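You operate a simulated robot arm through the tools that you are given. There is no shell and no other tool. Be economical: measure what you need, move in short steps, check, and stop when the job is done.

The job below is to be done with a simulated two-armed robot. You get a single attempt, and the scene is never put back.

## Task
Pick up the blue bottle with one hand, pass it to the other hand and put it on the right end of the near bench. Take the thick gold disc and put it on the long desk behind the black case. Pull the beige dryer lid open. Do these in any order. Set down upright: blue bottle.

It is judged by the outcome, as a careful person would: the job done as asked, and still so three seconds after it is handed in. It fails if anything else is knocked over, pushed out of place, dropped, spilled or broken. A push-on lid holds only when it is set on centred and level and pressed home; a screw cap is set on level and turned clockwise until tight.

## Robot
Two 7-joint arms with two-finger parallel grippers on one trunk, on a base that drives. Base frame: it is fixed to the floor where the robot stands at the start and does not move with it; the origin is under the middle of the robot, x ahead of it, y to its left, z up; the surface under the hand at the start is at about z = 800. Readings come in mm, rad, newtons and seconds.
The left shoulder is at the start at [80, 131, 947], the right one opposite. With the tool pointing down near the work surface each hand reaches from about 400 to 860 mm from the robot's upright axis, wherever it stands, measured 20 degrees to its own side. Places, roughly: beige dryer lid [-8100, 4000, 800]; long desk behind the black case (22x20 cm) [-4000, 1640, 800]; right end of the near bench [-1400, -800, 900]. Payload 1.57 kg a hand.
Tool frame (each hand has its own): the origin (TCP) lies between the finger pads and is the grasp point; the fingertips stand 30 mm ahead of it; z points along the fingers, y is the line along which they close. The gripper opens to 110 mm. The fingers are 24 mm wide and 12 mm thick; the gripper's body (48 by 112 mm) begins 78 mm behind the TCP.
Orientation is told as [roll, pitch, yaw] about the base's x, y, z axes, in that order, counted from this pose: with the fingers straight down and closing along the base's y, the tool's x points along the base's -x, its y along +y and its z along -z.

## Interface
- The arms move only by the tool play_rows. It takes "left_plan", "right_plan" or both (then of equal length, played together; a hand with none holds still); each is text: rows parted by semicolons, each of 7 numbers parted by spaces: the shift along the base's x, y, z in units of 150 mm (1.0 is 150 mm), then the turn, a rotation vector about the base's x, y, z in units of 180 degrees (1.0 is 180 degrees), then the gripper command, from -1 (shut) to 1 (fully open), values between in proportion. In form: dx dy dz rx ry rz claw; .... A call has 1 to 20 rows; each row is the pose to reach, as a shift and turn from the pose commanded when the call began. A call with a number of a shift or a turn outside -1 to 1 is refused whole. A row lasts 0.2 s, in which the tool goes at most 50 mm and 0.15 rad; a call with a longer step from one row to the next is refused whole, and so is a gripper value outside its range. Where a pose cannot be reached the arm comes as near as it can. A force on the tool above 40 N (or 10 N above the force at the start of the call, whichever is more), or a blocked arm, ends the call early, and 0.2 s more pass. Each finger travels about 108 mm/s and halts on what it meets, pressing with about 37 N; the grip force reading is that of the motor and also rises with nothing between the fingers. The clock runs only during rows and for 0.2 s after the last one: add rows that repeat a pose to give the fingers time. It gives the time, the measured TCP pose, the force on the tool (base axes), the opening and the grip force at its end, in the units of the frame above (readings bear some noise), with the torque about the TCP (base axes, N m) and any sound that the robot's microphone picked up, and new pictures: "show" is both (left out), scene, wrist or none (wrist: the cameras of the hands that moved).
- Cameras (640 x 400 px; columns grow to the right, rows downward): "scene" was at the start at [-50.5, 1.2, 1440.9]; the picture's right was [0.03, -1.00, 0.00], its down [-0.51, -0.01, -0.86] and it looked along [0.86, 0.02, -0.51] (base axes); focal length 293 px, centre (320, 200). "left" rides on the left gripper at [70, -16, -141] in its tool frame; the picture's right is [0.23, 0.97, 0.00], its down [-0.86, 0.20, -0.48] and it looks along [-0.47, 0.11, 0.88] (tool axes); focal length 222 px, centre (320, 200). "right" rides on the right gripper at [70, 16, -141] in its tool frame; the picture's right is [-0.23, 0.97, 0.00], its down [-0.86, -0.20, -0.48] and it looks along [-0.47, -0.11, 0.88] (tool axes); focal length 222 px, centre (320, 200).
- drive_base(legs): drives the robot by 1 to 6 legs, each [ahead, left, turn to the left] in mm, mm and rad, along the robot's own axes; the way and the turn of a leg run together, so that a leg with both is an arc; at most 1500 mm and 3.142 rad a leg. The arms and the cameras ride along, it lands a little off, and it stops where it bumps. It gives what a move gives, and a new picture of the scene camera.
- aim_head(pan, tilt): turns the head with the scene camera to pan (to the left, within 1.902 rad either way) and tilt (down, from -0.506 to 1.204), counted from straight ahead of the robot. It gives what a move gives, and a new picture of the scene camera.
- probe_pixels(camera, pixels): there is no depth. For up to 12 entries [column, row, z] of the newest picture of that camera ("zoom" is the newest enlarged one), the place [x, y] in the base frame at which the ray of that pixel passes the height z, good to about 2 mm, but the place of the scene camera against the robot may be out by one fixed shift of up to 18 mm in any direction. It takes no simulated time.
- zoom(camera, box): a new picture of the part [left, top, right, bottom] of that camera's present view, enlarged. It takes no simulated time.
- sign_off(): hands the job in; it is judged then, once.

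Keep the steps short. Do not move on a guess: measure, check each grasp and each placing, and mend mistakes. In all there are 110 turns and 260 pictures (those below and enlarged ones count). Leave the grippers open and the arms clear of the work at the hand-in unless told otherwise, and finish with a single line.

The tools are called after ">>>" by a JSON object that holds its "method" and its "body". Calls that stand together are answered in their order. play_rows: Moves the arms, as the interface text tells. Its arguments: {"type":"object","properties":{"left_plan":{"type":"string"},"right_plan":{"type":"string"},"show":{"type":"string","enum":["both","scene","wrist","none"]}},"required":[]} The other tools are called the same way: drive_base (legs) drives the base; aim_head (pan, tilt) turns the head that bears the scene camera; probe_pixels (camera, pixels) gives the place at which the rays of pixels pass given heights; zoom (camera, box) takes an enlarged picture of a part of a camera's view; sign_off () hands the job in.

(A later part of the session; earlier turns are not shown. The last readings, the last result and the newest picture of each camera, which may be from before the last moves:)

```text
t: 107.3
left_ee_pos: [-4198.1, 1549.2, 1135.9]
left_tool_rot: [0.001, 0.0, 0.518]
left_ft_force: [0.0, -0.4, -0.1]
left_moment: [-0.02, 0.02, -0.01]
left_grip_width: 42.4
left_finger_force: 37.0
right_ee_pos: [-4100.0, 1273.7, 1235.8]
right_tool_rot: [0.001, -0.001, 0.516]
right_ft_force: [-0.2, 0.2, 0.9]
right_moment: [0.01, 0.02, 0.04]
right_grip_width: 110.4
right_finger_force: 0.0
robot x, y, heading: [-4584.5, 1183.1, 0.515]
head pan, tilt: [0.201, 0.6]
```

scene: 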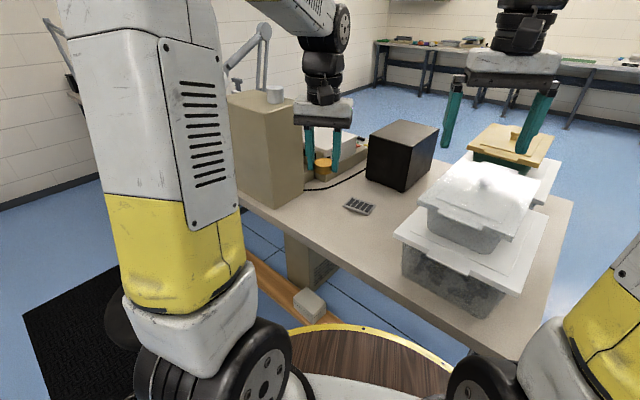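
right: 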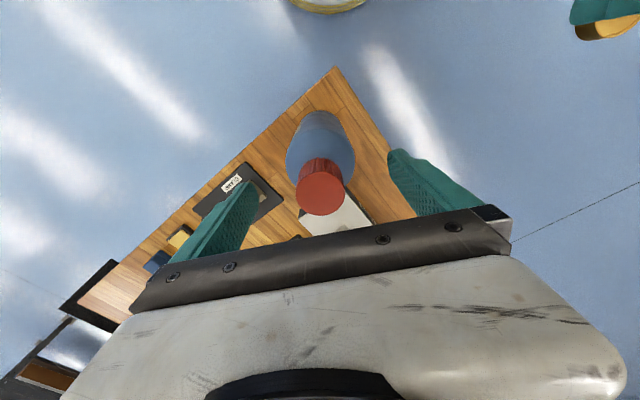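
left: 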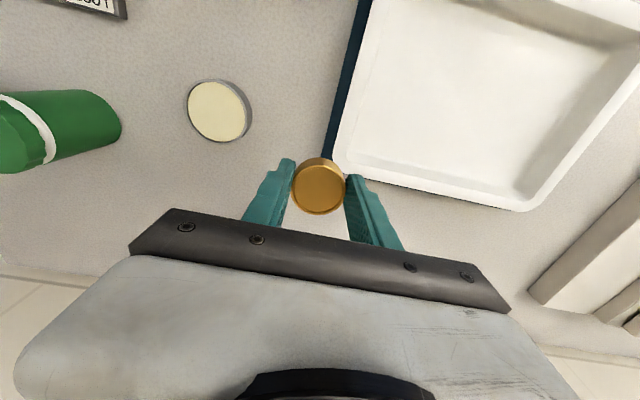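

Clear view now: the black case at (400,155), a small keypad at (359,206) and the beige box to the left. I'll measure the free area.

>>> {"method": "probe_pixels", "body": {"camera": "scene", "pixels": [[402, 191, 800], [366, 178, 800], [300, 203, 800], [343, 206, 800], [358, 198, 800], [375, 207, 800], [360, 215, 800], [320, 235, 800], [345, 190, 800], [400, 212, 800], [390, 200, 800], [345, 180, 800]]}}

>>> {"method": "zoom", "body": {"camera": "scene", "box": [280, 130, 460, 250]}}

```text
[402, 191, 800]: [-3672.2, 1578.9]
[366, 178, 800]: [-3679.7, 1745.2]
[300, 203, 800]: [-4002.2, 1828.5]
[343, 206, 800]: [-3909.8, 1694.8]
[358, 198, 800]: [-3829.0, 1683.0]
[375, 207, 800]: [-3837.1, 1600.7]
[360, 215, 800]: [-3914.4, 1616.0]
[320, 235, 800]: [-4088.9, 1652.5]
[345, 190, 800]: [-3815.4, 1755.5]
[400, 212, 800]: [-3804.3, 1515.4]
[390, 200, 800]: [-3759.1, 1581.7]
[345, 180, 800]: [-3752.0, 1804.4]
```

```text
3.33 times, centred on (370, 190) of scene
```

zoom: 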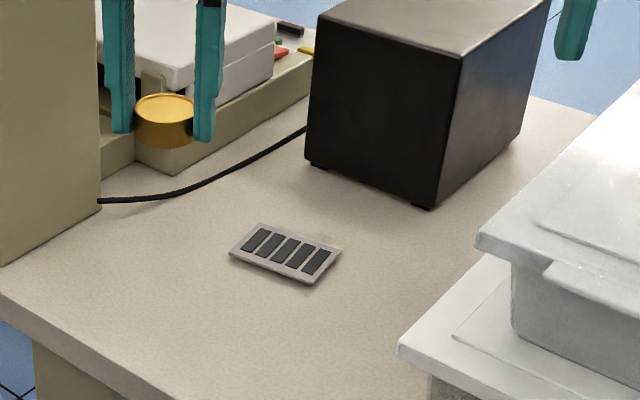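

The free spot at about (-4005,1635) lies between the keypad (x>-3935) and the desk's rear edge (-4108). I'll move the disc towards it.

>>> {"method": "play_rows", "body": {"left_plan": "0.2 0.12 0 0 0 0 -1; 0.4 0.24 -0.1 0 0 0 -1; 0.6 0.36 -0.25 0 0 0 -1; 0.8 0.48 -0.4 0 0 0 -1; 0.987 0.573 -0.55 0 0 0 -1; 0.987 0.573 -0.7 0 0 0 -1; 0.987 0.573 -0.7 0 0 0 -1"}}

```text
t: 108.9
left_ee_pos: [-4048.5, 1634.1, 1031.7]
left_tool_rot: [0.001, 0.0, 0.517]
left_ft_force: [0.3, 0.0, -0.7]
left_moment: [0.0, 0.0, -0.01]
left_grip_width: 42.3
left_finger_force: 37.4
right_ee_pos: [-4099.5, 1273.9, 1233.4]
right_tool_rot: [0.001, 0.0, 0.517]
right_ft_force: [0.2, -0.1, -0.5]
right_moment: [0.02, 0.05, -0.01]
right_grip_width: 109.6
right_finger_force: 0.1
robot x, y, heading: [-4580.8, 1189.8, 0.517]
head pan, tilt: [0.201, 0.6]
```

scene: 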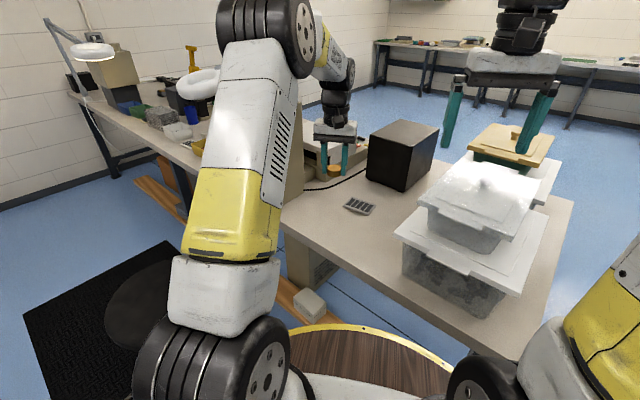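
left: 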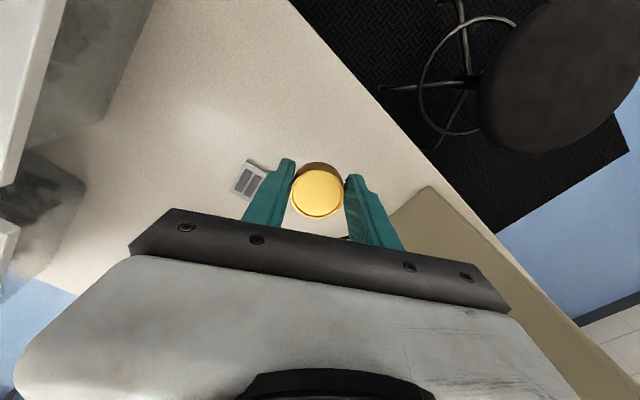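

I'll measure from the wrist view: the keypad, the desk edge and the beige box's base corner.

>>> {"method": "probe_pixels", "body": {"camera": "left", "pixels": [[233, 190, 800], [248, 160, 800], [267, 170, 800], [380, 95, 800], [428, 188, 800], [428, 188, 1000], [393, 212, 800], [460, 195, 800], [320, 165, 800]]}}

>>> {"method": "zoom", "body": {"camera": "left", "box": [200, 90, 520, 290]}}

>>> {"method": "zoom", "body": {"camera": "scene", "box": [270, 100, 410, 230]}}

```text
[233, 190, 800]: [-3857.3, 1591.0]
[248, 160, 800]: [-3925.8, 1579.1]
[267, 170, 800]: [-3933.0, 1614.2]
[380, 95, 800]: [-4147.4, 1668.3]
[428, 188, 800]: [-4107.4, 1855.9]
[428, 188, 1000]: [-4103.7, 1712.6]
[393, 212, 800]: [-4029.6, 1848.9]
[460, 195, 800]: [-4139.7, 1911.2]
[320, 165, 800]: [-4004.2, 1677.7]
```

```text
2.00 times, centred on (360, 190) of left
```

zoom: 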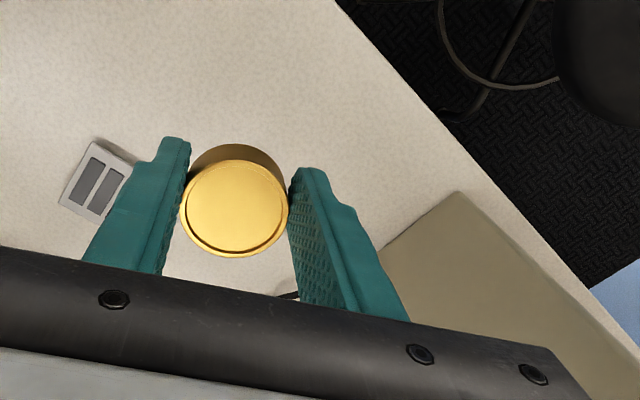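

```text
3.08 times, centred on (340, 165) of scene
```

zoom: 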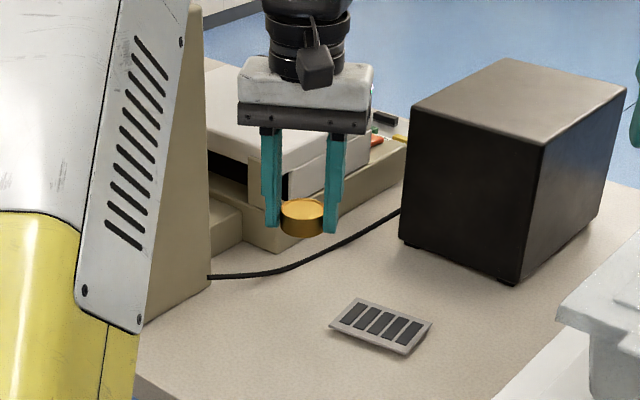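

The box face is at y≈1852, the desk edge at x≈-4147 and the keypad at x>-3933, so (-4005,1640) is clear on all sides. I'll move over it and lower to z≈890.

>>> {"method": "play_rows", "body": {"left_plan": "0.15 0.02 -0.1 0 0 0 -1; 0.29 0.04 -0.3 0 0 0 -1; 0.29 0.04 -0.55 0 0 0 -1; 0.29 0.04 -0.8 0 0 0 -1; 0.29 0.04 -0.945 0 0 0 -1; 0.29 0.04 -0.945 0 0 0 -1"}}

```text
t: 110.3
left_ee_pos: [-4008.0, 1639.8, 887.9]
left_tool_rot: [-0.001, -0.001, 0.516]
left_ft_force: [0.4, -0.4, -0.5]
left_moment: [-0.03, 0.02, -0.01]
left_grip_width: 42.1
left_finger_force: 36.6
right_ee_pos: [-4099.3, 1273.7, 1233.3]
right_tool_rot: [0.0, -0.001, 0.516]
right_ft_force: [-0.1, 0.5, 1.0]
right_moment: [0.02, 0.0, 0.0]
right_grip_width: 110.1
right_finger_force: 0.1
robot x, y, heading: [-4581.1, 1186.0, 0.515]
head pan, tilt: [0.201, 0.6]
```

scene: 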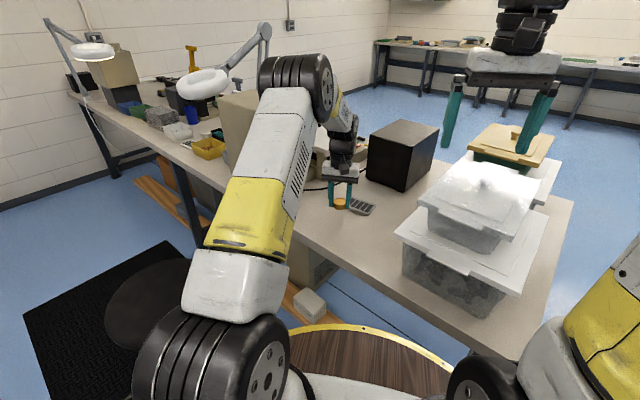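
left: 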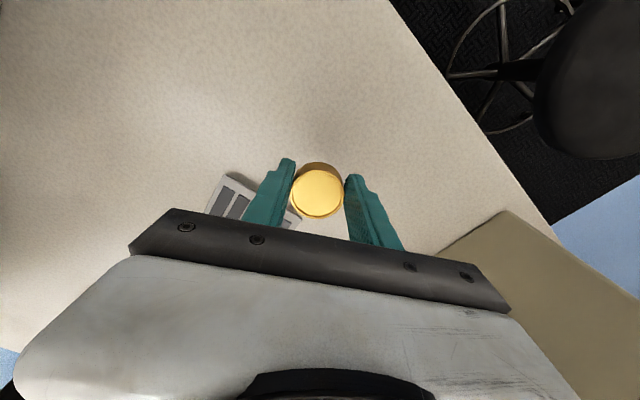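

>>> {"method": "probe_pixels", "body": {"camera": "left", "pixels": [[226, 172, 800], [226, 172, 815], [257, 185, 805], [300, 222, 805], [285, 228, 805], [415, 60, 800]]}}

```text
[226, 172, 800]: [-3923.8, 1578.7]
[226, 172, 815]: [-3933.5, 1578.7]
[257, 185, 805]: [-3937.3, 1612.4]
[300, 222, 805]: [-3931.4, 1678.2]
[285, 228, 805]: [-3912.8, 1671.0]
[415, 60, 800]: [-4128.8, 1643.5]
```

Clear. I'll lower to just above the expected surface, then creep to contact.

>>> {"method": "play_rows", "body": {"left_plan": "-0.03 0 -0.15 0 0 0 -1; -0.03 0 -0.29 0 0 0 -1; -0.03 0 -0.31 0 0 0 -1; -0.03 0 -0.31 0 0 0 -1", "show": "none"}}

>>> {"method": "play_rows", "body": {"left_plan": "0 0 -0.012 0 0 0 -1; 0 0 -0.025 0 0 0 -1; 0 0 -0.025 0 0 0 -1", "show": "wrist"}}

```text
t: 111.3
left_ee_pos: [-4011.8, 1641.4, 841.8]
left_tool_rot: [0.002, -0.001, 0.517]
left_ft_force: [-0.4, 0.7, -0.4]
left_moment: [0.01, -0.02, -0.02]
left_grip_width: 42.1
left_finger_force: 36.7
right_ee_pos: [-4100.1, 1274.5, 1235.1]
right_tool_rot: [0.0, -0.001, 0.517]
right_ft_force: [-0.1, -0.2, 0.4]
right_moment: [-0.02, -0.01, -0.01]
right_grip_width: 109.9
right_finger_force: 0.1
robot x, y, heading: [-4583.6, 1188.0, 0.517]
head pan, tilt: [0.201, 0.6]
```

```text
t: 112.1
left_ee_pos: [-4010.1, 1642.0, 839.0]
left_tool_rot: [0.001, -0.001, 0.517]
left_ft_force: [-0.3, -0.2, -0.7]
left_moment: [-0.01, 0.02, 0.01]
left_grip_width: 42.3
left_finger_force: 37.3
right_ee_pos: [-4099.6, 1273.5, 1234.2]
right_tool_rot: [0.001, -0.001, 0.517]
right_ft_force: [0.1, -0.4, 0.3]
right_moment: [0.04, -0.01, -0.01]
right_grip_width: 110.4
right_finger_force: 0.1
robot x, y, heading: [-4578.9, 1183.1, 0.515]
head pan, tilt: [0.201, 0.6]
```

left: 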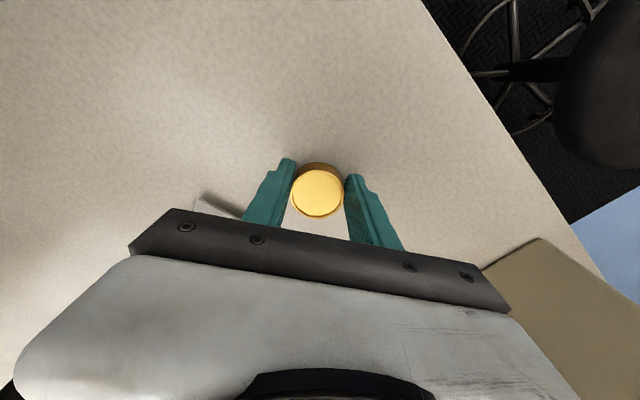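

No contact yet. Creeping on.

>>> {"method": "play_rows", "body": {"left_plan": "0 0 -0.012 0 0 0 -1; 0 0 -0.025 0 0 0 -1; 0 0 -0.025 0 0 0 -1", "show": "none"}}

>>> {"method": "play_rows", "body": {"left_plan": "0 0 -0.01 0 0 0 -1; 0 0 -0.02 0 0 0 -1; 0 0 -0.02 0 0 0 -1", "show": "none"}}

```text
t: 112.9
left_ee_pos: [-4011.3, 1640.9, 835.0]
left_tool_rot: [-0.001, 0.0, 0.516]
left_ft_force: [-0.5, 0.8, -0.9]
left_moment: [0.0, 0.01, 0.02]
left_grip_width: 42.0
left_finger_force: 37.2
right_ee_pos: [-4099.4, 1273.3, 1234.6]
right_tool_rot: [-0.001, 0.001, 0.517]
right_ft_force: [0.7, 0.1, -0.5]
right_moment: [0.03, 0.0, 0.0]
right_grip_width: 109.8
right_finger_force: 0.0
robot x, y, heading: [-4580.8, 1188.1, 0.516]
head pan, tilt: [0.201, 0.6]
```

```text
t: 113.7
left_ee_pos: [-4011.0, 1641.1, 833.6]
left_tool_rot: [0.0, -0.003, 0.515]
left_ft_force: [-5.1, -2.9, 25.5]
left_moment: [-0.05, 0.11, 0.03]
left_grip_width: 42.2
left_finger_force: 37.1
right_ee_pos: [-4101.9, 1273.2, 1234.5]
right_tool_rot: [0.001, -0.001, 0.517]
right_ft_force: [0.8, -0.3, 0.8]
right_moment: [-0.03, -0.01, 0.02]
right_grip_width: 110.2
right_finger_force: 0.1
robot x, y, heading: [-4581.0, 1187.2, 0.522]
head pan, tilt: [0.201, 0.6]
```

Contact (25 N). I'll ease up 1 mm, open partway, then lift straight up.

>>> {"method": "play_rows", "body": {"left_plan": "0 0 0.01 0 0 0 -1; 0 0 0.01 0 0 0 0.2; 0 0 0.01 0 0 0 0.2; 0 0 0.01 0 0 0 0.2; 0 0 0.2 0 0 0 0.2; 0 0 0.5 0 0 0 0.2; 0 0 0.8 0 0 0 0.2; 0 0 1 0 0 0 0.2; 0 0 1 0 0 0 1"}}

>>> {"method": "zoom", "body": {"camera": "scene", "box": [270, 120, 430, 250]}}

```text
t: 115.7
left_ee_pos: [-4011.2, 1641.7, 980.4]
left_tool_rot: [-0.001, 0.001, 0.518]
left_ft_force: [0.3, -0.6, 0.4]
left_moment: [0.0, -0.01, 0.0]
left_grip_width: 109.8
left_finger_force: 0.1
right_ee_pos: [-4099.0, 1272.3, 1233.0]
right_tool_rot: [-0.001, 0.0, 0.517]
right_ft_force: [0.2, -0.4, 0.7]
right_moment: [0.0, -0.01, 0.02]
right_grip_width: 109.8
right_finger_force: 0.0
robot x, y, heading: [-4578.6, 1187.0, 0.513]
head pan, tilt: [0.201, 0.6]
```

scene: 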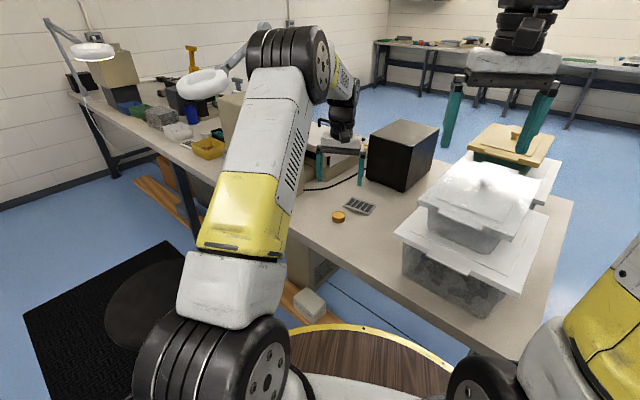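
left: 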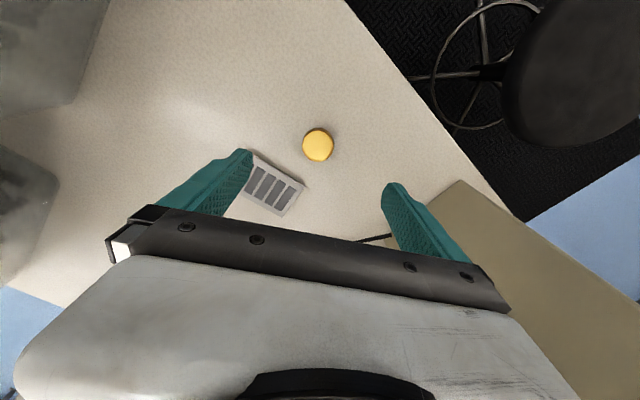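

```text
3.08 times, centred on (350, 185) of scene
```

zoom: 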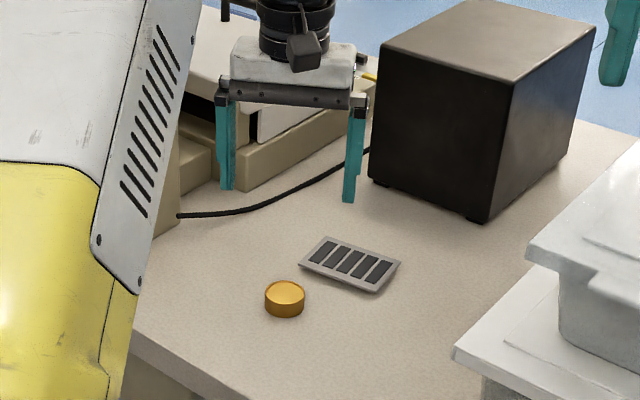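

The disc lies flat on the desk behind the case. I'll raise and draw back the left hand, then reverse out of the aisle.

>>> {"method": "play_rows", "body": {"left_plan": "0 0 0.25 0 0 0 1; 0 0 0.5 0 0 0 1; 0 0 0.75 0 0 0 1; 0 0 1 0 0 0 1; -0.2 -0.12 1 0 0 0 1; -0.4 -0.24 1 0 0 0 1; -0.6 -0.36 1 0 0 0 1; -0.8 -0.48 1 0 0 0 1; -0.98 -0.56 1 0 0 0 1; -0.98 -0.56 1 0 0 0 1", "show": "none"}}

>>> {"method": "drive_base", "body": {"legs": [[0, 0, 1.053], [-930, 0, 0], [0, 0, 1.3]]}}

>>> {"method": "aim_head", "body": {"pan": 0, "tilt": 0.2}}

```text
t: 117.9
left_ee_pos: [-4159.3, 1555.0, 1135.2]
left_tool_rot: [-0.001, 0.001, 0.515]
left_ft_force: [-0.1, -0.3, 0.6]
left_moment: [0.01, -0.03, -0.01]
left_grip_width: 110.0
left_finger_force: 0.1
right_ee_pos: [-4099.2, 1274.0, 1233.8]
right_tool_rot: [-0.001, 0.001, 0.516]
right_ft_force: [-0.6, 0.1, 0.1]
right_moment: [0.04, 0.02, 0.01]
right_grip_width: 110.0
right_finger_force: 0.1
robot x, y, heading: [-4583.5, 1188.0, 0.515]
head pan, tilt: [0.201, 0.6]
```

```text
t: 128.7
left_ee_pos: [-5139.9, 281.4, 1134.9]
left_tool_rot: [0.001, 0.0, 2.887]
left_ft_force: [-0.2, -0.1, 0.1]
left_moment: [0.0, 0.02, 0.0]
left_grip_width: 110.0
left_finger_force: 0.1
right_ee_pos: [-4984.7, 525.0, 1234.2]
right_tool_rot: [0.0, 0.0, 2.885]
right_ft_force: [0.3, 0.8, -0.3]
right_moment: [0.0, -0.01, 0.01]
right_grip_width: 109.8
right_finger_force: 0.0
robot x, y, heading: [-4580.0, 256.0, 2.886]
head pan, tilt: [0.201, 0.6]
```

scene: 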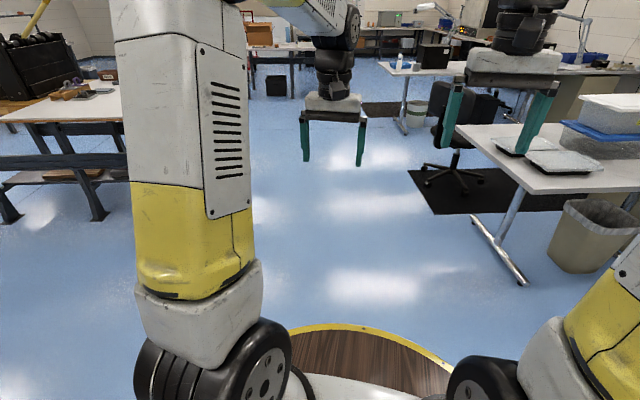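

```text
t: 129.6
left_ee_pos: [-5138.9, 281.9, 1134.3]
left_tool_rot: [0.001, -0.001, 2.886]
left_ft_force: [0.3, 0.2, 0.1]
left_moment: [0.02, 0.0, 0.03]
left_grip_width: 109.9
left_finger_force: 0.1
right_ee_pos: [-4984.7, 524.6, 1233.7]
right_tool_rot: [0.0, 0.001, 2.887]
right_ft_force: [-0.1, 0.4, -0.3]
right_moment: [0.01, 0.0, 0.01]
right_grip_width: 109.8
right_finger_force: 0.0
robot x, y, heading: [-4579.7, 251.5, 2.886]
head pan, tilt: [0.0, 0.201]
```

scene: 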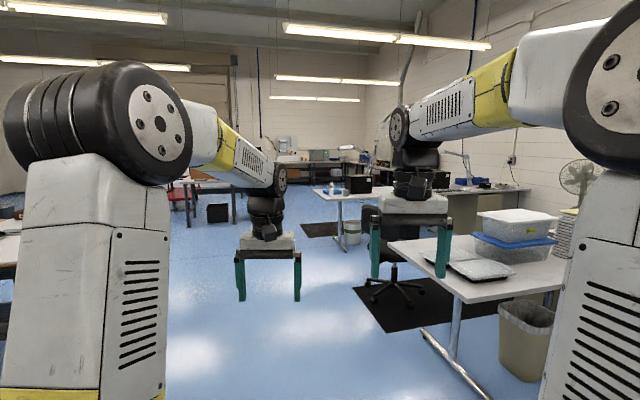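

The dryer should be about 32° to the right, near column 505. I'll look there.

>>> {"method": "aim_head", "body": {"pan": -0.35, "tilt": 0.15}}

>>> {"method": "zoom", "body": {"camera": "scene", "box": [120, 110, 440, 310]}}

```text
t: 130.4
left_ee_pos: [-5140.1, 282.1, 1134.6]
left_tool_rot: [0.001, -0.001, 2.886]
left_ft_force: [-0.7, 0.9, 0.2]
left_moment: [-0.04, -0.02, 0.0]
left_grip_width: 110.0
left_finger_force: 0.0
right_ee_pos: [-4984.1, 523.3, 1233.7]
right_tool_rot: [0.0, 0.002, 2.887]
right_ft_force: [0.0, 0.3, 0.2]
right_moment: [0.0, -0.02, 0.04]
right_grip_width: 110.1
right_finger_force: 0.0
robot x, y, heading: [-4579.3, 248.3, 2.886]
head pan, tilt: [-0.351, 0.15]
```

scene: 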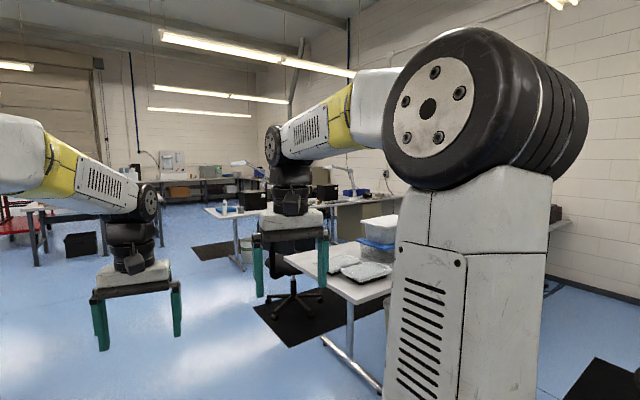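

```text
2.00 times, centred on (280, 210) of scene
```

zoom: 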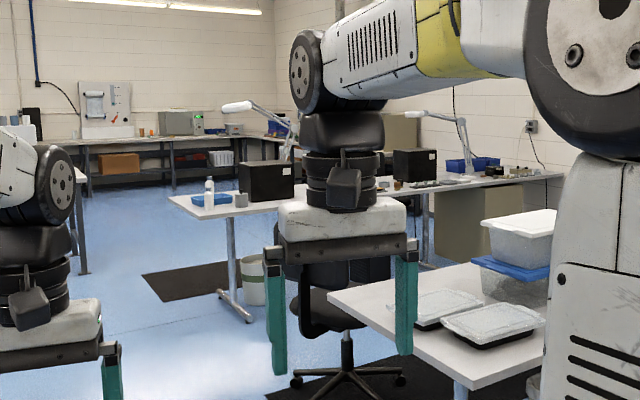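

The back-wall desk is ahead on the left. I'll probe the obstacles before driving along -x.

>>> {"method": "aim_head", "body": {"pan": 0.1, "tilt": 0.3}}

```text
t: 131.3
left_ee_pos: [-5140.2, 281.2, 1134.5]
left_tool_rot: [0.001, 0.001, 2.888]
left_ft_force: [0.4, -0.3, 0.8]
left_moment: [0.0, 0.0, -0.01]
left_grip_width: 110.2
left_finger_force: 0.0
right_ee_pos: [-4984.0, 523.7, 1233.2]
right_tool_rot: [-0.001, 0.0, 2.886]
right_ft_force: [-0.1, -0.1, 0.5]
right_moment: [0.0, -0.02, 0.01]
right_grip_width: 110.0
right_finger_force: 0.1
robot x, y, heading: [-4578.4, 251.7, 2.883]
head pan, tilt: [0.099, 0.3]
```

scene: 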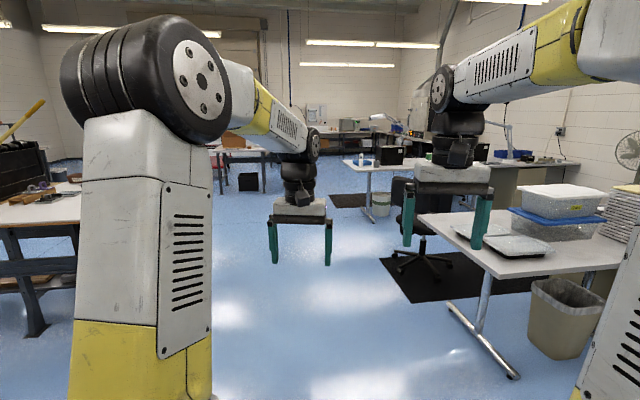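

>>> {"method": "probe_pixels", "body": {"camera": "scene", "pixels": [[452, 302, 0], [515, 378, 0], [392, 262, 0], [330, 207, 0], [372, 222, 0], [346, 162, 800], [344, 200, 0], [262, 192, 0], [240, 190, 0], [38, 335, 0], [417, 216, 800], [340, 134, 800]]}}

```text
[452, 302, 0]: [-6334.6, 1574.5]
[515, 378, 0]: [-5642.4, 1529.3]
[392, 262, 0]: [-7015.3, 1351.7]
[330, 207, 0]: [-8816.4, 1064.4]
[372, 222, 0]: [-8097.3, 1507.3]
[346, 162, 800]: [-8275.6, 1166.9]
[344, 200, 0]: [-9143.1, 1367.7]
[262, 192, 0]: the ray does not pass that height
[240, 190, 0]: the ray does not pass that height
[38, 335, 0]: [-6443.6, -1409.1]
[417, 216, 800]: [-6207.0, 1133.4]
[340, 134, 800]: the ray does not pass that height
```

Desk 1 ends at about (-6200,1130), desk 2's corner is near (-8276,1167), and a chair stands between them. I'll drive along the corridor to x≈-6900 and look down that aisle.

>>> {"method": "drive_base", "body": {"legs": [[0, 0, 0.255], [1150, 0, 0], [1150, 0, 0], [0, 0, -1.57]]}}

>>> {"method": "aim_head", "body": {"pan": 0, "tilt": 0.3}}

```text
t: 147.4
left_ee_pos: [-6975.7, 806.2, 1134.5]
left_tool_rot: [0.001, 0.0, 1.54]
left_ft_force: [0.4, 0.5, -0.6]
left_moment: [-0.03, 0.0, 0.01]
left_grip_width: 109.8
left_finger_force: 0.1
right_ee_pos: [-6704.5, 708.5, 1234.5]
right_tool_rot: [-0.002, -0.001, 1.54]
right_ft_force: [-0.2, -0.2, -0.2]
right_moment: [0.05, -0.02, 0.01]
right_grip_width: 109.8
right_finger_force: 0.1
robot x, y, heading: [-6881.4, 258.3, 1.541]
head pan, tilt: [0.099, 0.3]
```

scene: 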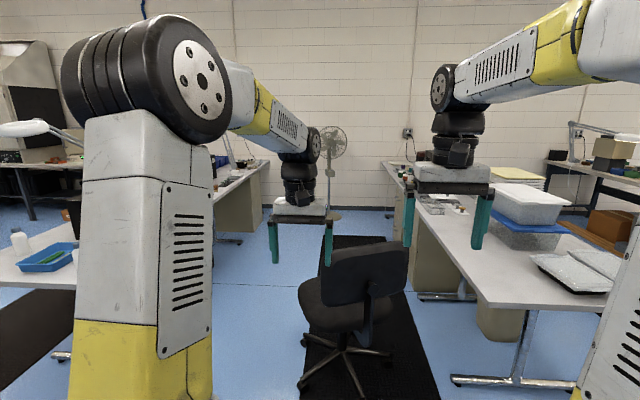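

```text
t: 148.1
left_ee_pos: [-6975.3, 806.0, 1134.6]
left_tool_rot: [0.0, 0.0, 1.54]
left_ft_force: [-0.3, 0.1, 0.7]
left_moment: [0.01, -0.04, -0.02]
left_grip_width: 109.8
left_finger_force: 0.1
right_ee_pos: [-6703.4, 708.6, 1233.5]
right_tool_rot: [-0.001, -0.001, 1.54]
right_ft_force: [-0.6, 0.0, 0.0]
right_moment: [0.01, -0.02, -0.02]
right_grip_width: 109.8
right_finger_force: 0.1
robot x, y, heading: [-6879.9, 251.8, 1.538]
head pan, tilt: [0.0, 0.3]
```

scene: 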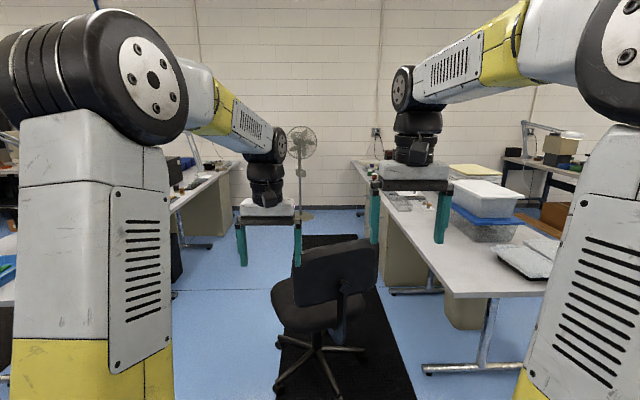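

>>> {"method": "zoom", "body": {"camera": "scene", "box": [130, 100, 330, 240]}}

>>> {"method": "aim_head", "body": {"pan": 0.75, "tilt": 0.25}}

```text
2.86 times, centred on (230, 170) of scene
```

zoom: 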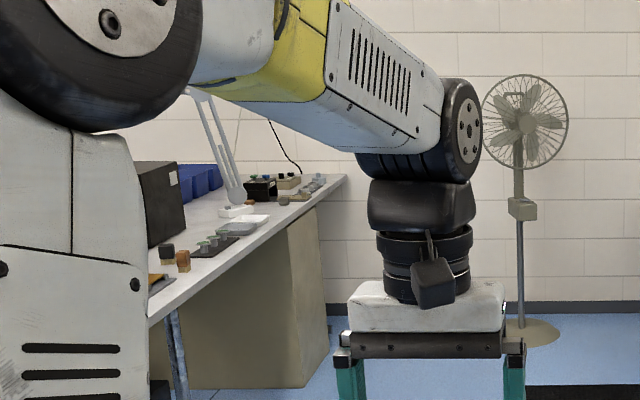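

```text
t: 149.2
left_ee_pos: [-6976.0, 806.3, 1135.0]
left_tool_rot: [0.0, -0.001, 1.539]
left_ft_force: [-0.5, -1.1, 0.6]
left_moment: [-0.03, 0.01, -0.01]
left_grip_width: 109.9
left_finger_force: 0.0
right_ee_pos: [-6703.0, 708.1, 1234.3]
right_tool_rot: [0.001, -0.001, 1.539]
right_ft_force: [0.0, -0.3, 0.2]
right_moment: [0.02, -0.04, -0.01]
right_grip_width: 110.3
right_finger_force: 0.0
robot x, y, heading: [-6879.4, 253.0, 1.539]
head pan, tilt: [0.75, 0.25]
```

scene: 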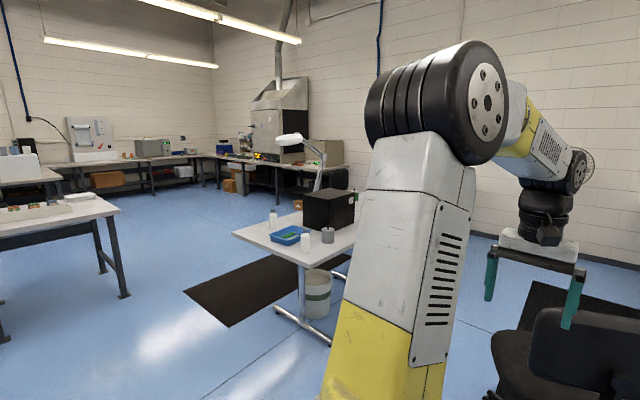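

The wall bench with the ovens is across the room to the left, and the dryer should be near it, hidden by the arm. I'll measure obstacles for a path further along -x.

>>> {"method": "probe_pixels", "body": {"camera": "scene", "pixels": [[123, 297, 0], [118, 209, 800], [235, 235, 800], [325, 345, 0], [275, 312, 0], [185, 292, 0], [340, 165, 800], [278, 160, 800], [215, 158, 800], [100, 165, 800], [358, 225, 800]]}}

```text
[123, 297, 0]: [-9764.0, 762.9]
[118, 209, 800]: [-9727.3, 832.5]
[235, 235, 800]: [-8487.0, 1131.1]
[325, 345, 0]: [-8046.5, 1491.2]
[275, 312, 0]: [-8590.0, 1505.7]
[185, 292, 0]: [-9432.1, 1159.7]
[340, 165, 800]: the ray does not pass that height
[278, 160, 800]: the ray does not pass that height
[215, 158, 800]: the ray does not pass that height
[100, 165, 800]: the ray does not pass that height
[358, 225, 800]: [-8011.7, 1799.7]
```

Desk 2 runs from (-8487,1131) towards y≈3800+, so the dryer is at its far end. A chair blocks this aisle, so I'll sidestep left to x≈-8980 and look down the next one.

>>> {"method": "drive_base", "body": {"legs": [[0, 1050, 0.03], [0, 1050, 0]]}}

>>> {"method": "aim_head", "body": {"pan": -0.1, "tilt": 0.3}}

```text
t: 159.6
left_ee_pos: [-9078.2, 834.1, 1134.6]
left_tool_rot: [0.001, 0.001, 1.554]
left_ft_force: [0.6, -0.5, -1.0]
left_moment: [0.03, 0.02, -0.06]
left_grip_width: 109.8
left_finger_force: 0.1
right_ee_pos: [-8804.5, 740.8, 1233.4]
right_tool_rot: [0.001, -0.002, 1.555]
right_ft_force: [0.0, 0.7, 1.0]
right_moment: [0.0, 0.01, -0.01]
right_grip_width: 110.3
right_finger_force: 0.0
robot x, y, heading: [-8972.3, 284.5, 1.556]
head pan, tilt: [0.75, 0.25]
```

scene: 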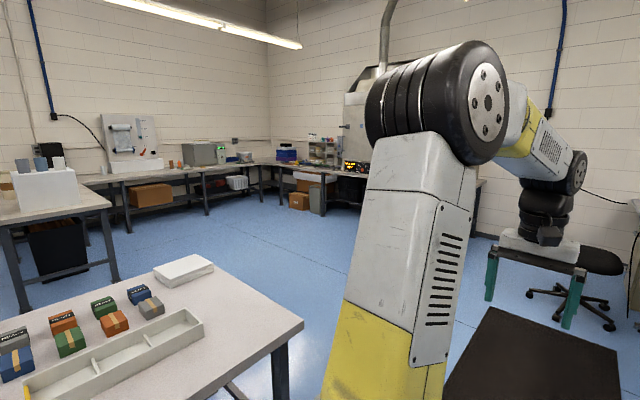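

```text
t: 160.7
left_ee_pos: [-9078.8, 835.3, 1134.8]
left_tool_rot: [0.0, 0.0, 1.555]
left_ft_force: [-0.3, 0.2, 1.1]
left_moment: [0.02, 0.0, 0.03]
left_grip_width: 110.1
left_finger_force: 0.0
right_ee_pos: [-8804.1, 741.6, 1233.0]
right_tool_rot: [-0.001, 0.0, 1.555]
right_ft_force: [0.1, -0.1, 0.4]
right_moment: [0.0, 0.0, 0.03]
right_grip_width: 110.1
right_finger_force: 0.1
robot x, y, heading: [-8974.7, 282.6, 1.553]
head pan, tilt: [-0.099, 0.3]
```

scene: 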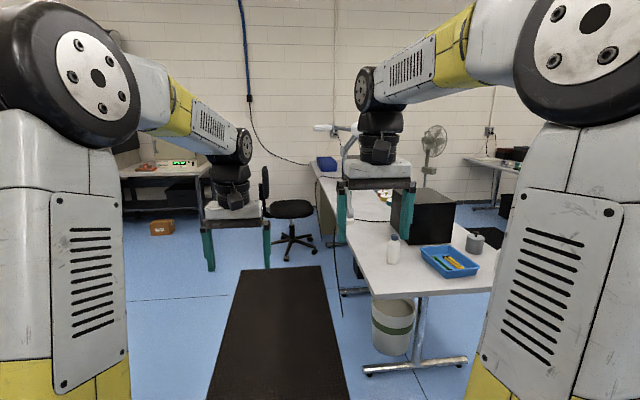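

>>> {"method": "zoom", "body": {"camera": "scene", "box": [250, 110, 480, 270]}}

>>> {"method": "probe_pixels", "body": {"camera": "scene", "pixels": [[290, 258, 0], [278, 240, 0], [318, 248, 0], [370, 294, 800], [490, 290, 800], [320, 178, 800], [240, 275, 0], [320, 270, 0], [340, 312, 0], [318, 165, 800]]}}

```text
2.50 times, centred on (365, 190) of scene
```

zoom: 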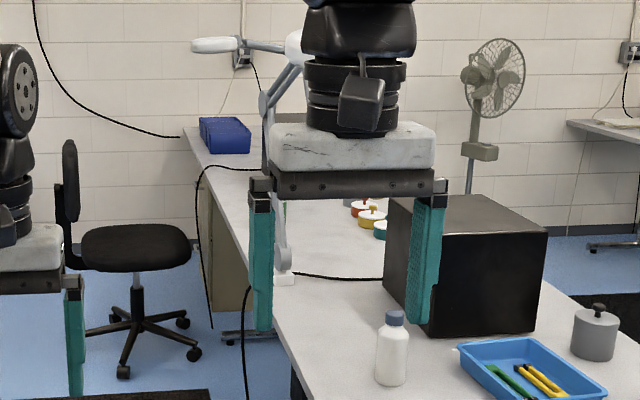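

```text
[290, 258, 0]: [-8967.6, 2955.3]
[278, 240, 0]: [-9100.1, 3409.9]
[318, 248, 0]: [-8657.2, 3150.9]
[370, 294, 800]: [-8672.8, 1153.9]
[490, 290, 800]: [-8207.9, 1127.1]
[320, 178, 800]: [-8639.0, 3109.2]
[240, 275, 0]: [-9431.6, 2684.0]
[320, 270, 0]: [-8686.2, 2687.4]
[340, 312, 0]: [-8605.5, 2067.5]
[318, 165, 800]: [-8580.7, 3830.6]
```

The dryer at x≈-8100 sits near desk 2's other (+x) side, so I need the chair aisle after all. I'll go back to x≈-7350 and measure the gap beside the chair.

>>> {"method": "drive_base", "body": {"legs": [[0, -820, 0], [0, -820, 0]]}}

>>> {"method": "aim_head", "body": {"pan": 0.0, "tilt": 0.4}}

```text
t: 169.2
left_ee_pos: [-7427.4, 817.2, 1134.6]
left_tool_rot: [-0.002, 0.0, 1.558]
left_ft_force: [-0.4, 0.2, -0.8]
left_moment: [0.0, -0.01, -0.02]
left_grip_width: 110.3
left_finger_force: 0.0
right_ee_pos: [-7154.3, 724.9, 1234.7]
right_tool_rot: [0.0, 0.0, 1.56]
right_ft_force: [0.8, 0.5, -0.3]
right_moment: [-0.04, -0.01, 0.01]
right_grip_width: 110.1
right_finger_force: 0.1
robot x, y, heading: [-7320.4, 267.7, 1.56]
head pan, tilt: [-0.099, 0.3]
```

scene: 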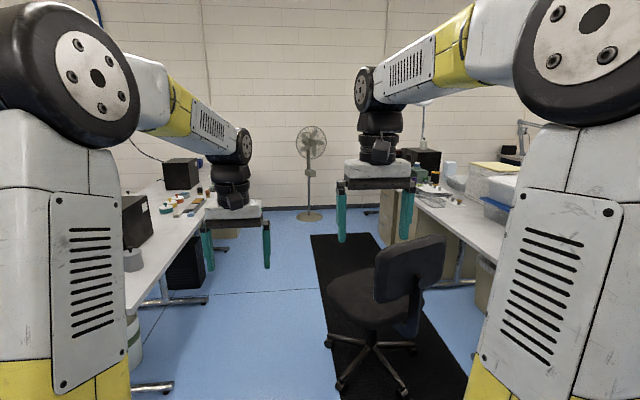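

```text
t: 169.8
left_ee_pos: [-7427.1, 817.1, 1133.6]
left_tool_rot: [0.0, 0.0, 1.559]
left_ft_force: [-0.3, 0.1, -0.1]
left_moment: [0.02, -0.02, 0.0]
left_grip_width: 110.1
left_finger_force: 0.0
right_ee_pos: [-7154.7, 723.6, 1234.1]
right_tool_rot: [0.001, -0.001, 1.558]
right_ft_force: [0.8, -0.2, -0.2]
right_moment: [0.0, 0.03, 0.0]
right_grip_width: 109.9
right_finger_force: 0.1
robot x, y, heading: [-7323.2, 266.0, 1.556]
head pan, tilt: [0.0, 0.4]
```

scene: 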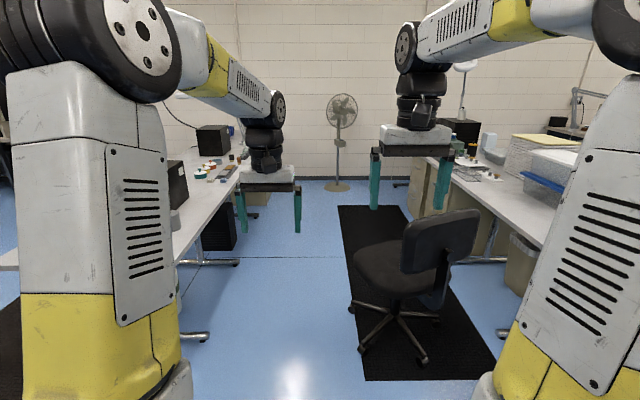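

There's a wide gap left of the chair. Measuring it.

>>> {"method": "probe_pixels", "body": {"camera": "scene", "pixels": [[349, 308, 0], [361, 350, 0], [352, 262, 480], [238, 263, 0], [209, 336, 0], [237, 175, 800], [180, 258, 800], [337, 190, 0], [240, 195, 0], [325, 188, 0], [352, 188, 0]]}}

>>> {"method": "zoom", "body": {"camera": "scene", "box": [150, 100, 400, 280]}}

```text
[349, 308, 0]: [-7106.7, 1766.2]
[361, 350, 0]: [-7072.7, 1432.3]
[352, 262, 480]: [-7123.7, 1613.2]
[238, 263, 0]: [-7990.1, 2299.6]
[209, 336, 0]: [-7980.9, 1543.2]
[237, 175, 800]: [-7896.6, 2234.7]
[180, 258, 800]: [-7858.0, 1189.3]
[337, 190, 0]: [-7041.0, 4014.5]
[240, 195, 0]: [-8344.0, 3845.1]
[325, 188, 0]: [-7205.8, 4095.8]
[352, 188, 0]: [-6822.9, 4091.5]
```

```text
2.22 times, centred on (275, 190) of scene
```

zoom: 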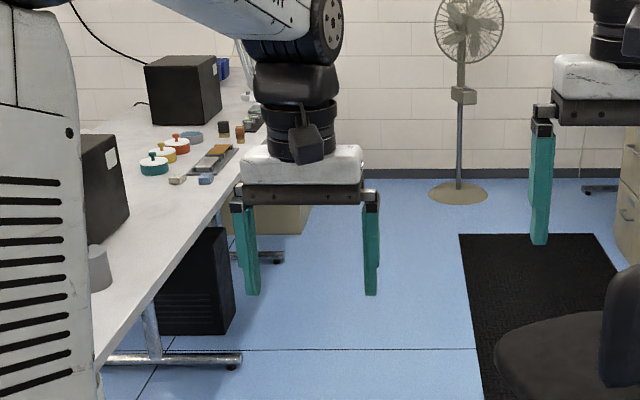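

The gap is about 755 mm, which is tight. The left arm hides the dryer, so I'll turn the base left 0.25 rad to see it between the arms.

>>> {"method": "drive_base", "body": {"legs": [[0, 0, 0.25]]}}

>>> {"method": "zoom", "body": {"camera": "scene", "box": [230, 80, 410, 200]}}

```text
t: 171.1
left_ee_pos: [-7560.0, 773.2, 1134.7]
left_tool_rot: [0.001, 0.0, 1.811]
left_ft_force: [0.9, -0.1, -0.2]
left_moment: [-0.01, 0.01, -0.01]
left_grip_width: 109.9
left_finger_force: 0.0
right_ee_pos: [-7273.0, 751.8, 1233.8]
right_tool_rot: [0.001, 0.0, 1.809]
right_ft_force: [0.4, 0.0, -0.1]
right_moment: [0.02, -0.02, -0.03]
right_grip_width: 110.3
right_finger_force: 0.0
robot x, y, heading: [-7322.5, 264.8, 1.808]
head pan, tilt: [0.0, 0.4]
```

scene: 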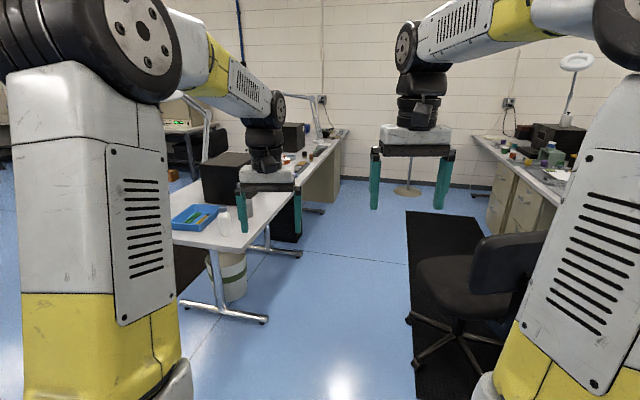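

```text
3.33 times, centred on (320, 140) of scene
```

zoom: 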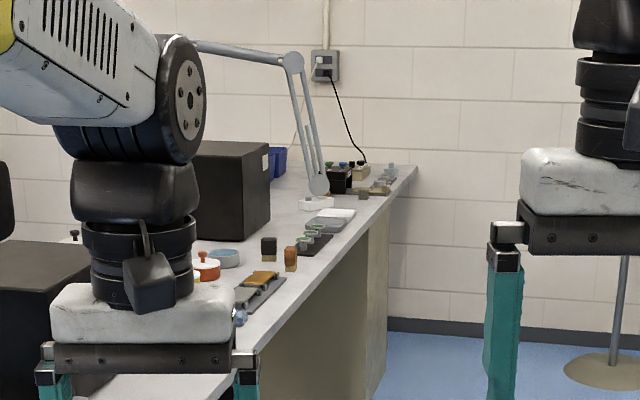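

>>> {"method": "zoom", "body": {"camera": "scene", "box": [300, 115, 360, 155]}}

>>> {"method": "probe_pixels", "body": {"camera": "scene", "pixels": [[329, 130, 800], [340, 136, 800], [348, 130, 800], [325, 148, 800], [338, 138, 800], [316, 145, 800], [333, 133, 800]]}}

```text
10.00 times, centred on (330, 135) of scene
```

zoom: 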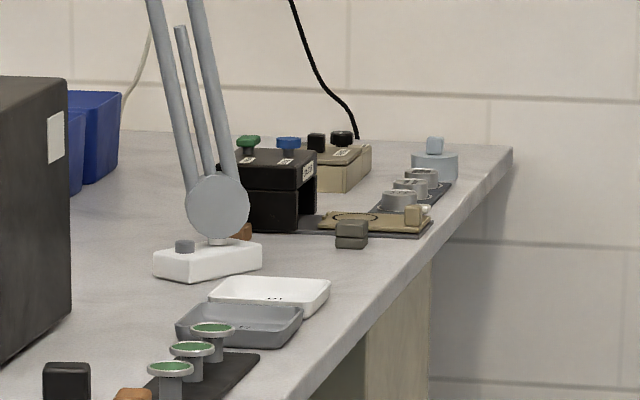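

```text
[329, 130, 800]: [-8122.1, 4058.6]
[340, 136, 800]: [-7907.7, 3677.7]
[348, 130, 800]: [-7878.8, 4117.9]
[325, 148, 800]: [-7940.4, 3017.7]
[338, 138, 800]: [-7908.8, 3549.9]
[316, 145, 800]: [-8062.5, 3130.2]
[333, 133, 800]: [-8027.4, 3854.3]
```

I need the robot's true footprint to judge the gap. I'll view my deck rim through the right wrist camera and the scene camera.

>>> {"method": "aim_head", "body": {"pan": 0.0, "tilt": 1.1}}

>>> {"method": "zoom", "body": {"camera": "right", "box": [160, 0, 480, 200]}}

```text
t: 172.2
left_ee_pos: [-7560.0, 773.3, 1135.1]
left_tool_rot: [0.001, 0.001, 1.811]
left_ft_force: [-1.3, -0.3, -0.3]
left_moment: [-0.02, -0.02, 0.0]
left_grip_width: 110.0
left_finger_force: 0.0
right_ee_pos: [-7273.1, 751.5, 1234.3]
right_tool_rot: [0.0, 0.0, 1.808]
right_ft_force: [0.2, 0.7, -0.1]
right_moment: [-0.02, -0.03, 0.01]
right_grip_width: 110.0
right_finger_force: 0.0
robot x, y, heading: [-7321.8, 264.8, 1.805]
head pan, tilt: [0.0, 1.1]
```

scene: 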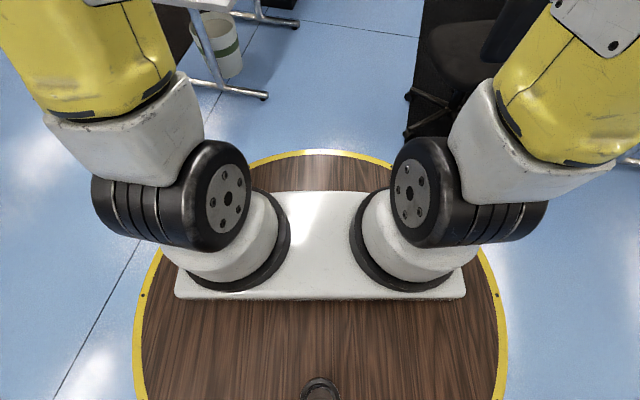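

```text
2.00 times, centred on (320, 100) of right
```

zoom: 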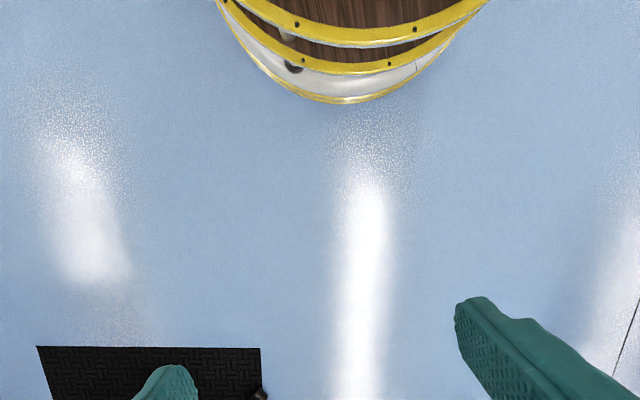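

>>> {"method": "probe_pixels", "body": {"camera": "scene", "pixels": [[322, 151, 750], [322, 151, 600], [134, 350, 750], [508, 350, 750], [134, 350, 600], [508, 350, 600], [322, 151, 450], [134, 350, 450], [508, 350, 450]]}}

>>> {"method": "probe_pixels", "body": {"camera": "zoom", "pixels": [[350, 45, 750], [350, 45, 600], [350, 45, 450], [345, 75, 450], [345, 102, 0], [345, 102, 150]]}}

```text
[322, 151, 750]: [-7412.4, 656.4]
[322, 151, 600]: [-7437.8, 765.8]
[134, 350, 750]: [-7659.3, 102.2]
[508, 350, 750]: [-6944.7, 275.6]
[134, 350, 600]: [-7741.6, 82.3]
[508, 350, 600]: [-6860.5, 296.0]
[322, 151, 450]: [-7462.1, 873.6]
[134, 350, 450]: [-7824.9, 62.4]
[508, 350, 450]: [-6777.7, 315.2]
```

```text
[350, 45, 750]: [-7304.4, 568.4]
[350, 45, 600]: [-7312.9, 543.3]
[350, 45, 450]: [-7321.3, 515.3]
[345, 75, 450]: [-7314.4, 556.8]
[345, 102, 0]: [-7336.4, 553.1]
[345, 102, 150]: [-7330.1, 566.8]
```

The deck works out at about 320 mm radius (z≈845), so a 755 mm gap is passable on the line x≈-7510. I'll straighten, sidestep onto that line and check before entering.

>>> {"method": "drive_base", "body": {"legs": [[0, 0, -0.235], [0, 188, 0], [500, 0, 0]]}}

>>> {"method": "aim_head", "body": {"pan": -0.25, "tilt": 0.8}}

```text
t: 177.1
left_ee_pos: [-7633.0, 1315.1, 1134.4]
left_tool_rot: [0.001, -0.001, 1.576]
left_ft_force: [-0.9, 0.5, 0.3]
left_moment: [0.04, -0.01, 0.01]
left_grip_width: 109.7
left_finger_force: 0.1
right_ee_pos: [-7358.4, 1228.4, 1235.1]
right_tool_rot: [0.0, 0.001, 1.575]
right_ft_force: [-0.2, -1.0, -0.8]
right_moment: [0.01, 0.03, -0.03]
right_grip_width: 110.0
right_finger_force: 0.0
robot x, y, heading: [-7517.3, 766.3, 1.577]
head pan, tilt: [0.0, 1.1]
```

scene: 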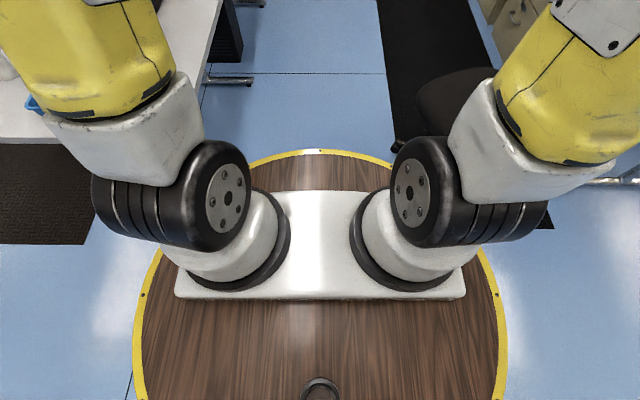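

```text
t: 177.9
left_ee_pos: [-7632.3, 1314.9, 1132.9]
left_tool_rot: [0.001, -0.001, 1.578]
left_ft_force: [-0.2, -0.5, 0.0]
left_moment: [0.05, -0.01, -0.01]
left_grip_width: 110.0
left_finger_force: 0.0
right_ee_pos: [-7357.4, 1228.6, 1233.5]
right_tool_rot: [0.0, 0.001, 1.578]
right_ft_force: [0.3, -0.3, 0.8]
right_moment: [0.0, -0.02, 0.01]
right_grip_width: 109.9
right_finger_force: 0.1
robot x, y, heading: [-7517.7, 762.8, 1.576]
head pan, tilt: [-0.25, 0.799]
```

scene: 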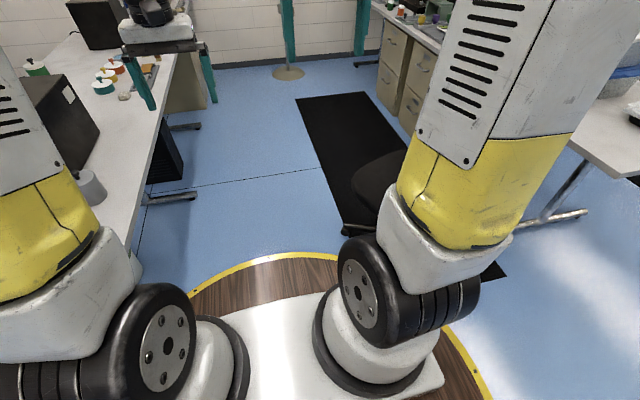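

>>> {"method": "probe_pixels", "body": {"camera": "scene", "pixels": [[352, 190, 480], [345, 232, 0], [345, 218, 0], [176, 60, 800], [130, 220, 800], [195, 198, 0], [200, 126, 0]]}}

```text
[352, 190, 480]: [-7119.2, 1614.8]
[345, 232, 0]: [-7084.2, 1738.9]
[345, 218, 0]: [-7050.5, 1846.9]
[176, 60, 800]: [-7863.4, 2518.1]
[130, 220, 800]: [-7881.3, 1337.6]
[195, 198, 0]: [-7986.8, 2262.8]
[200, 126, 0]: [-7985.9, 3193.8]
```

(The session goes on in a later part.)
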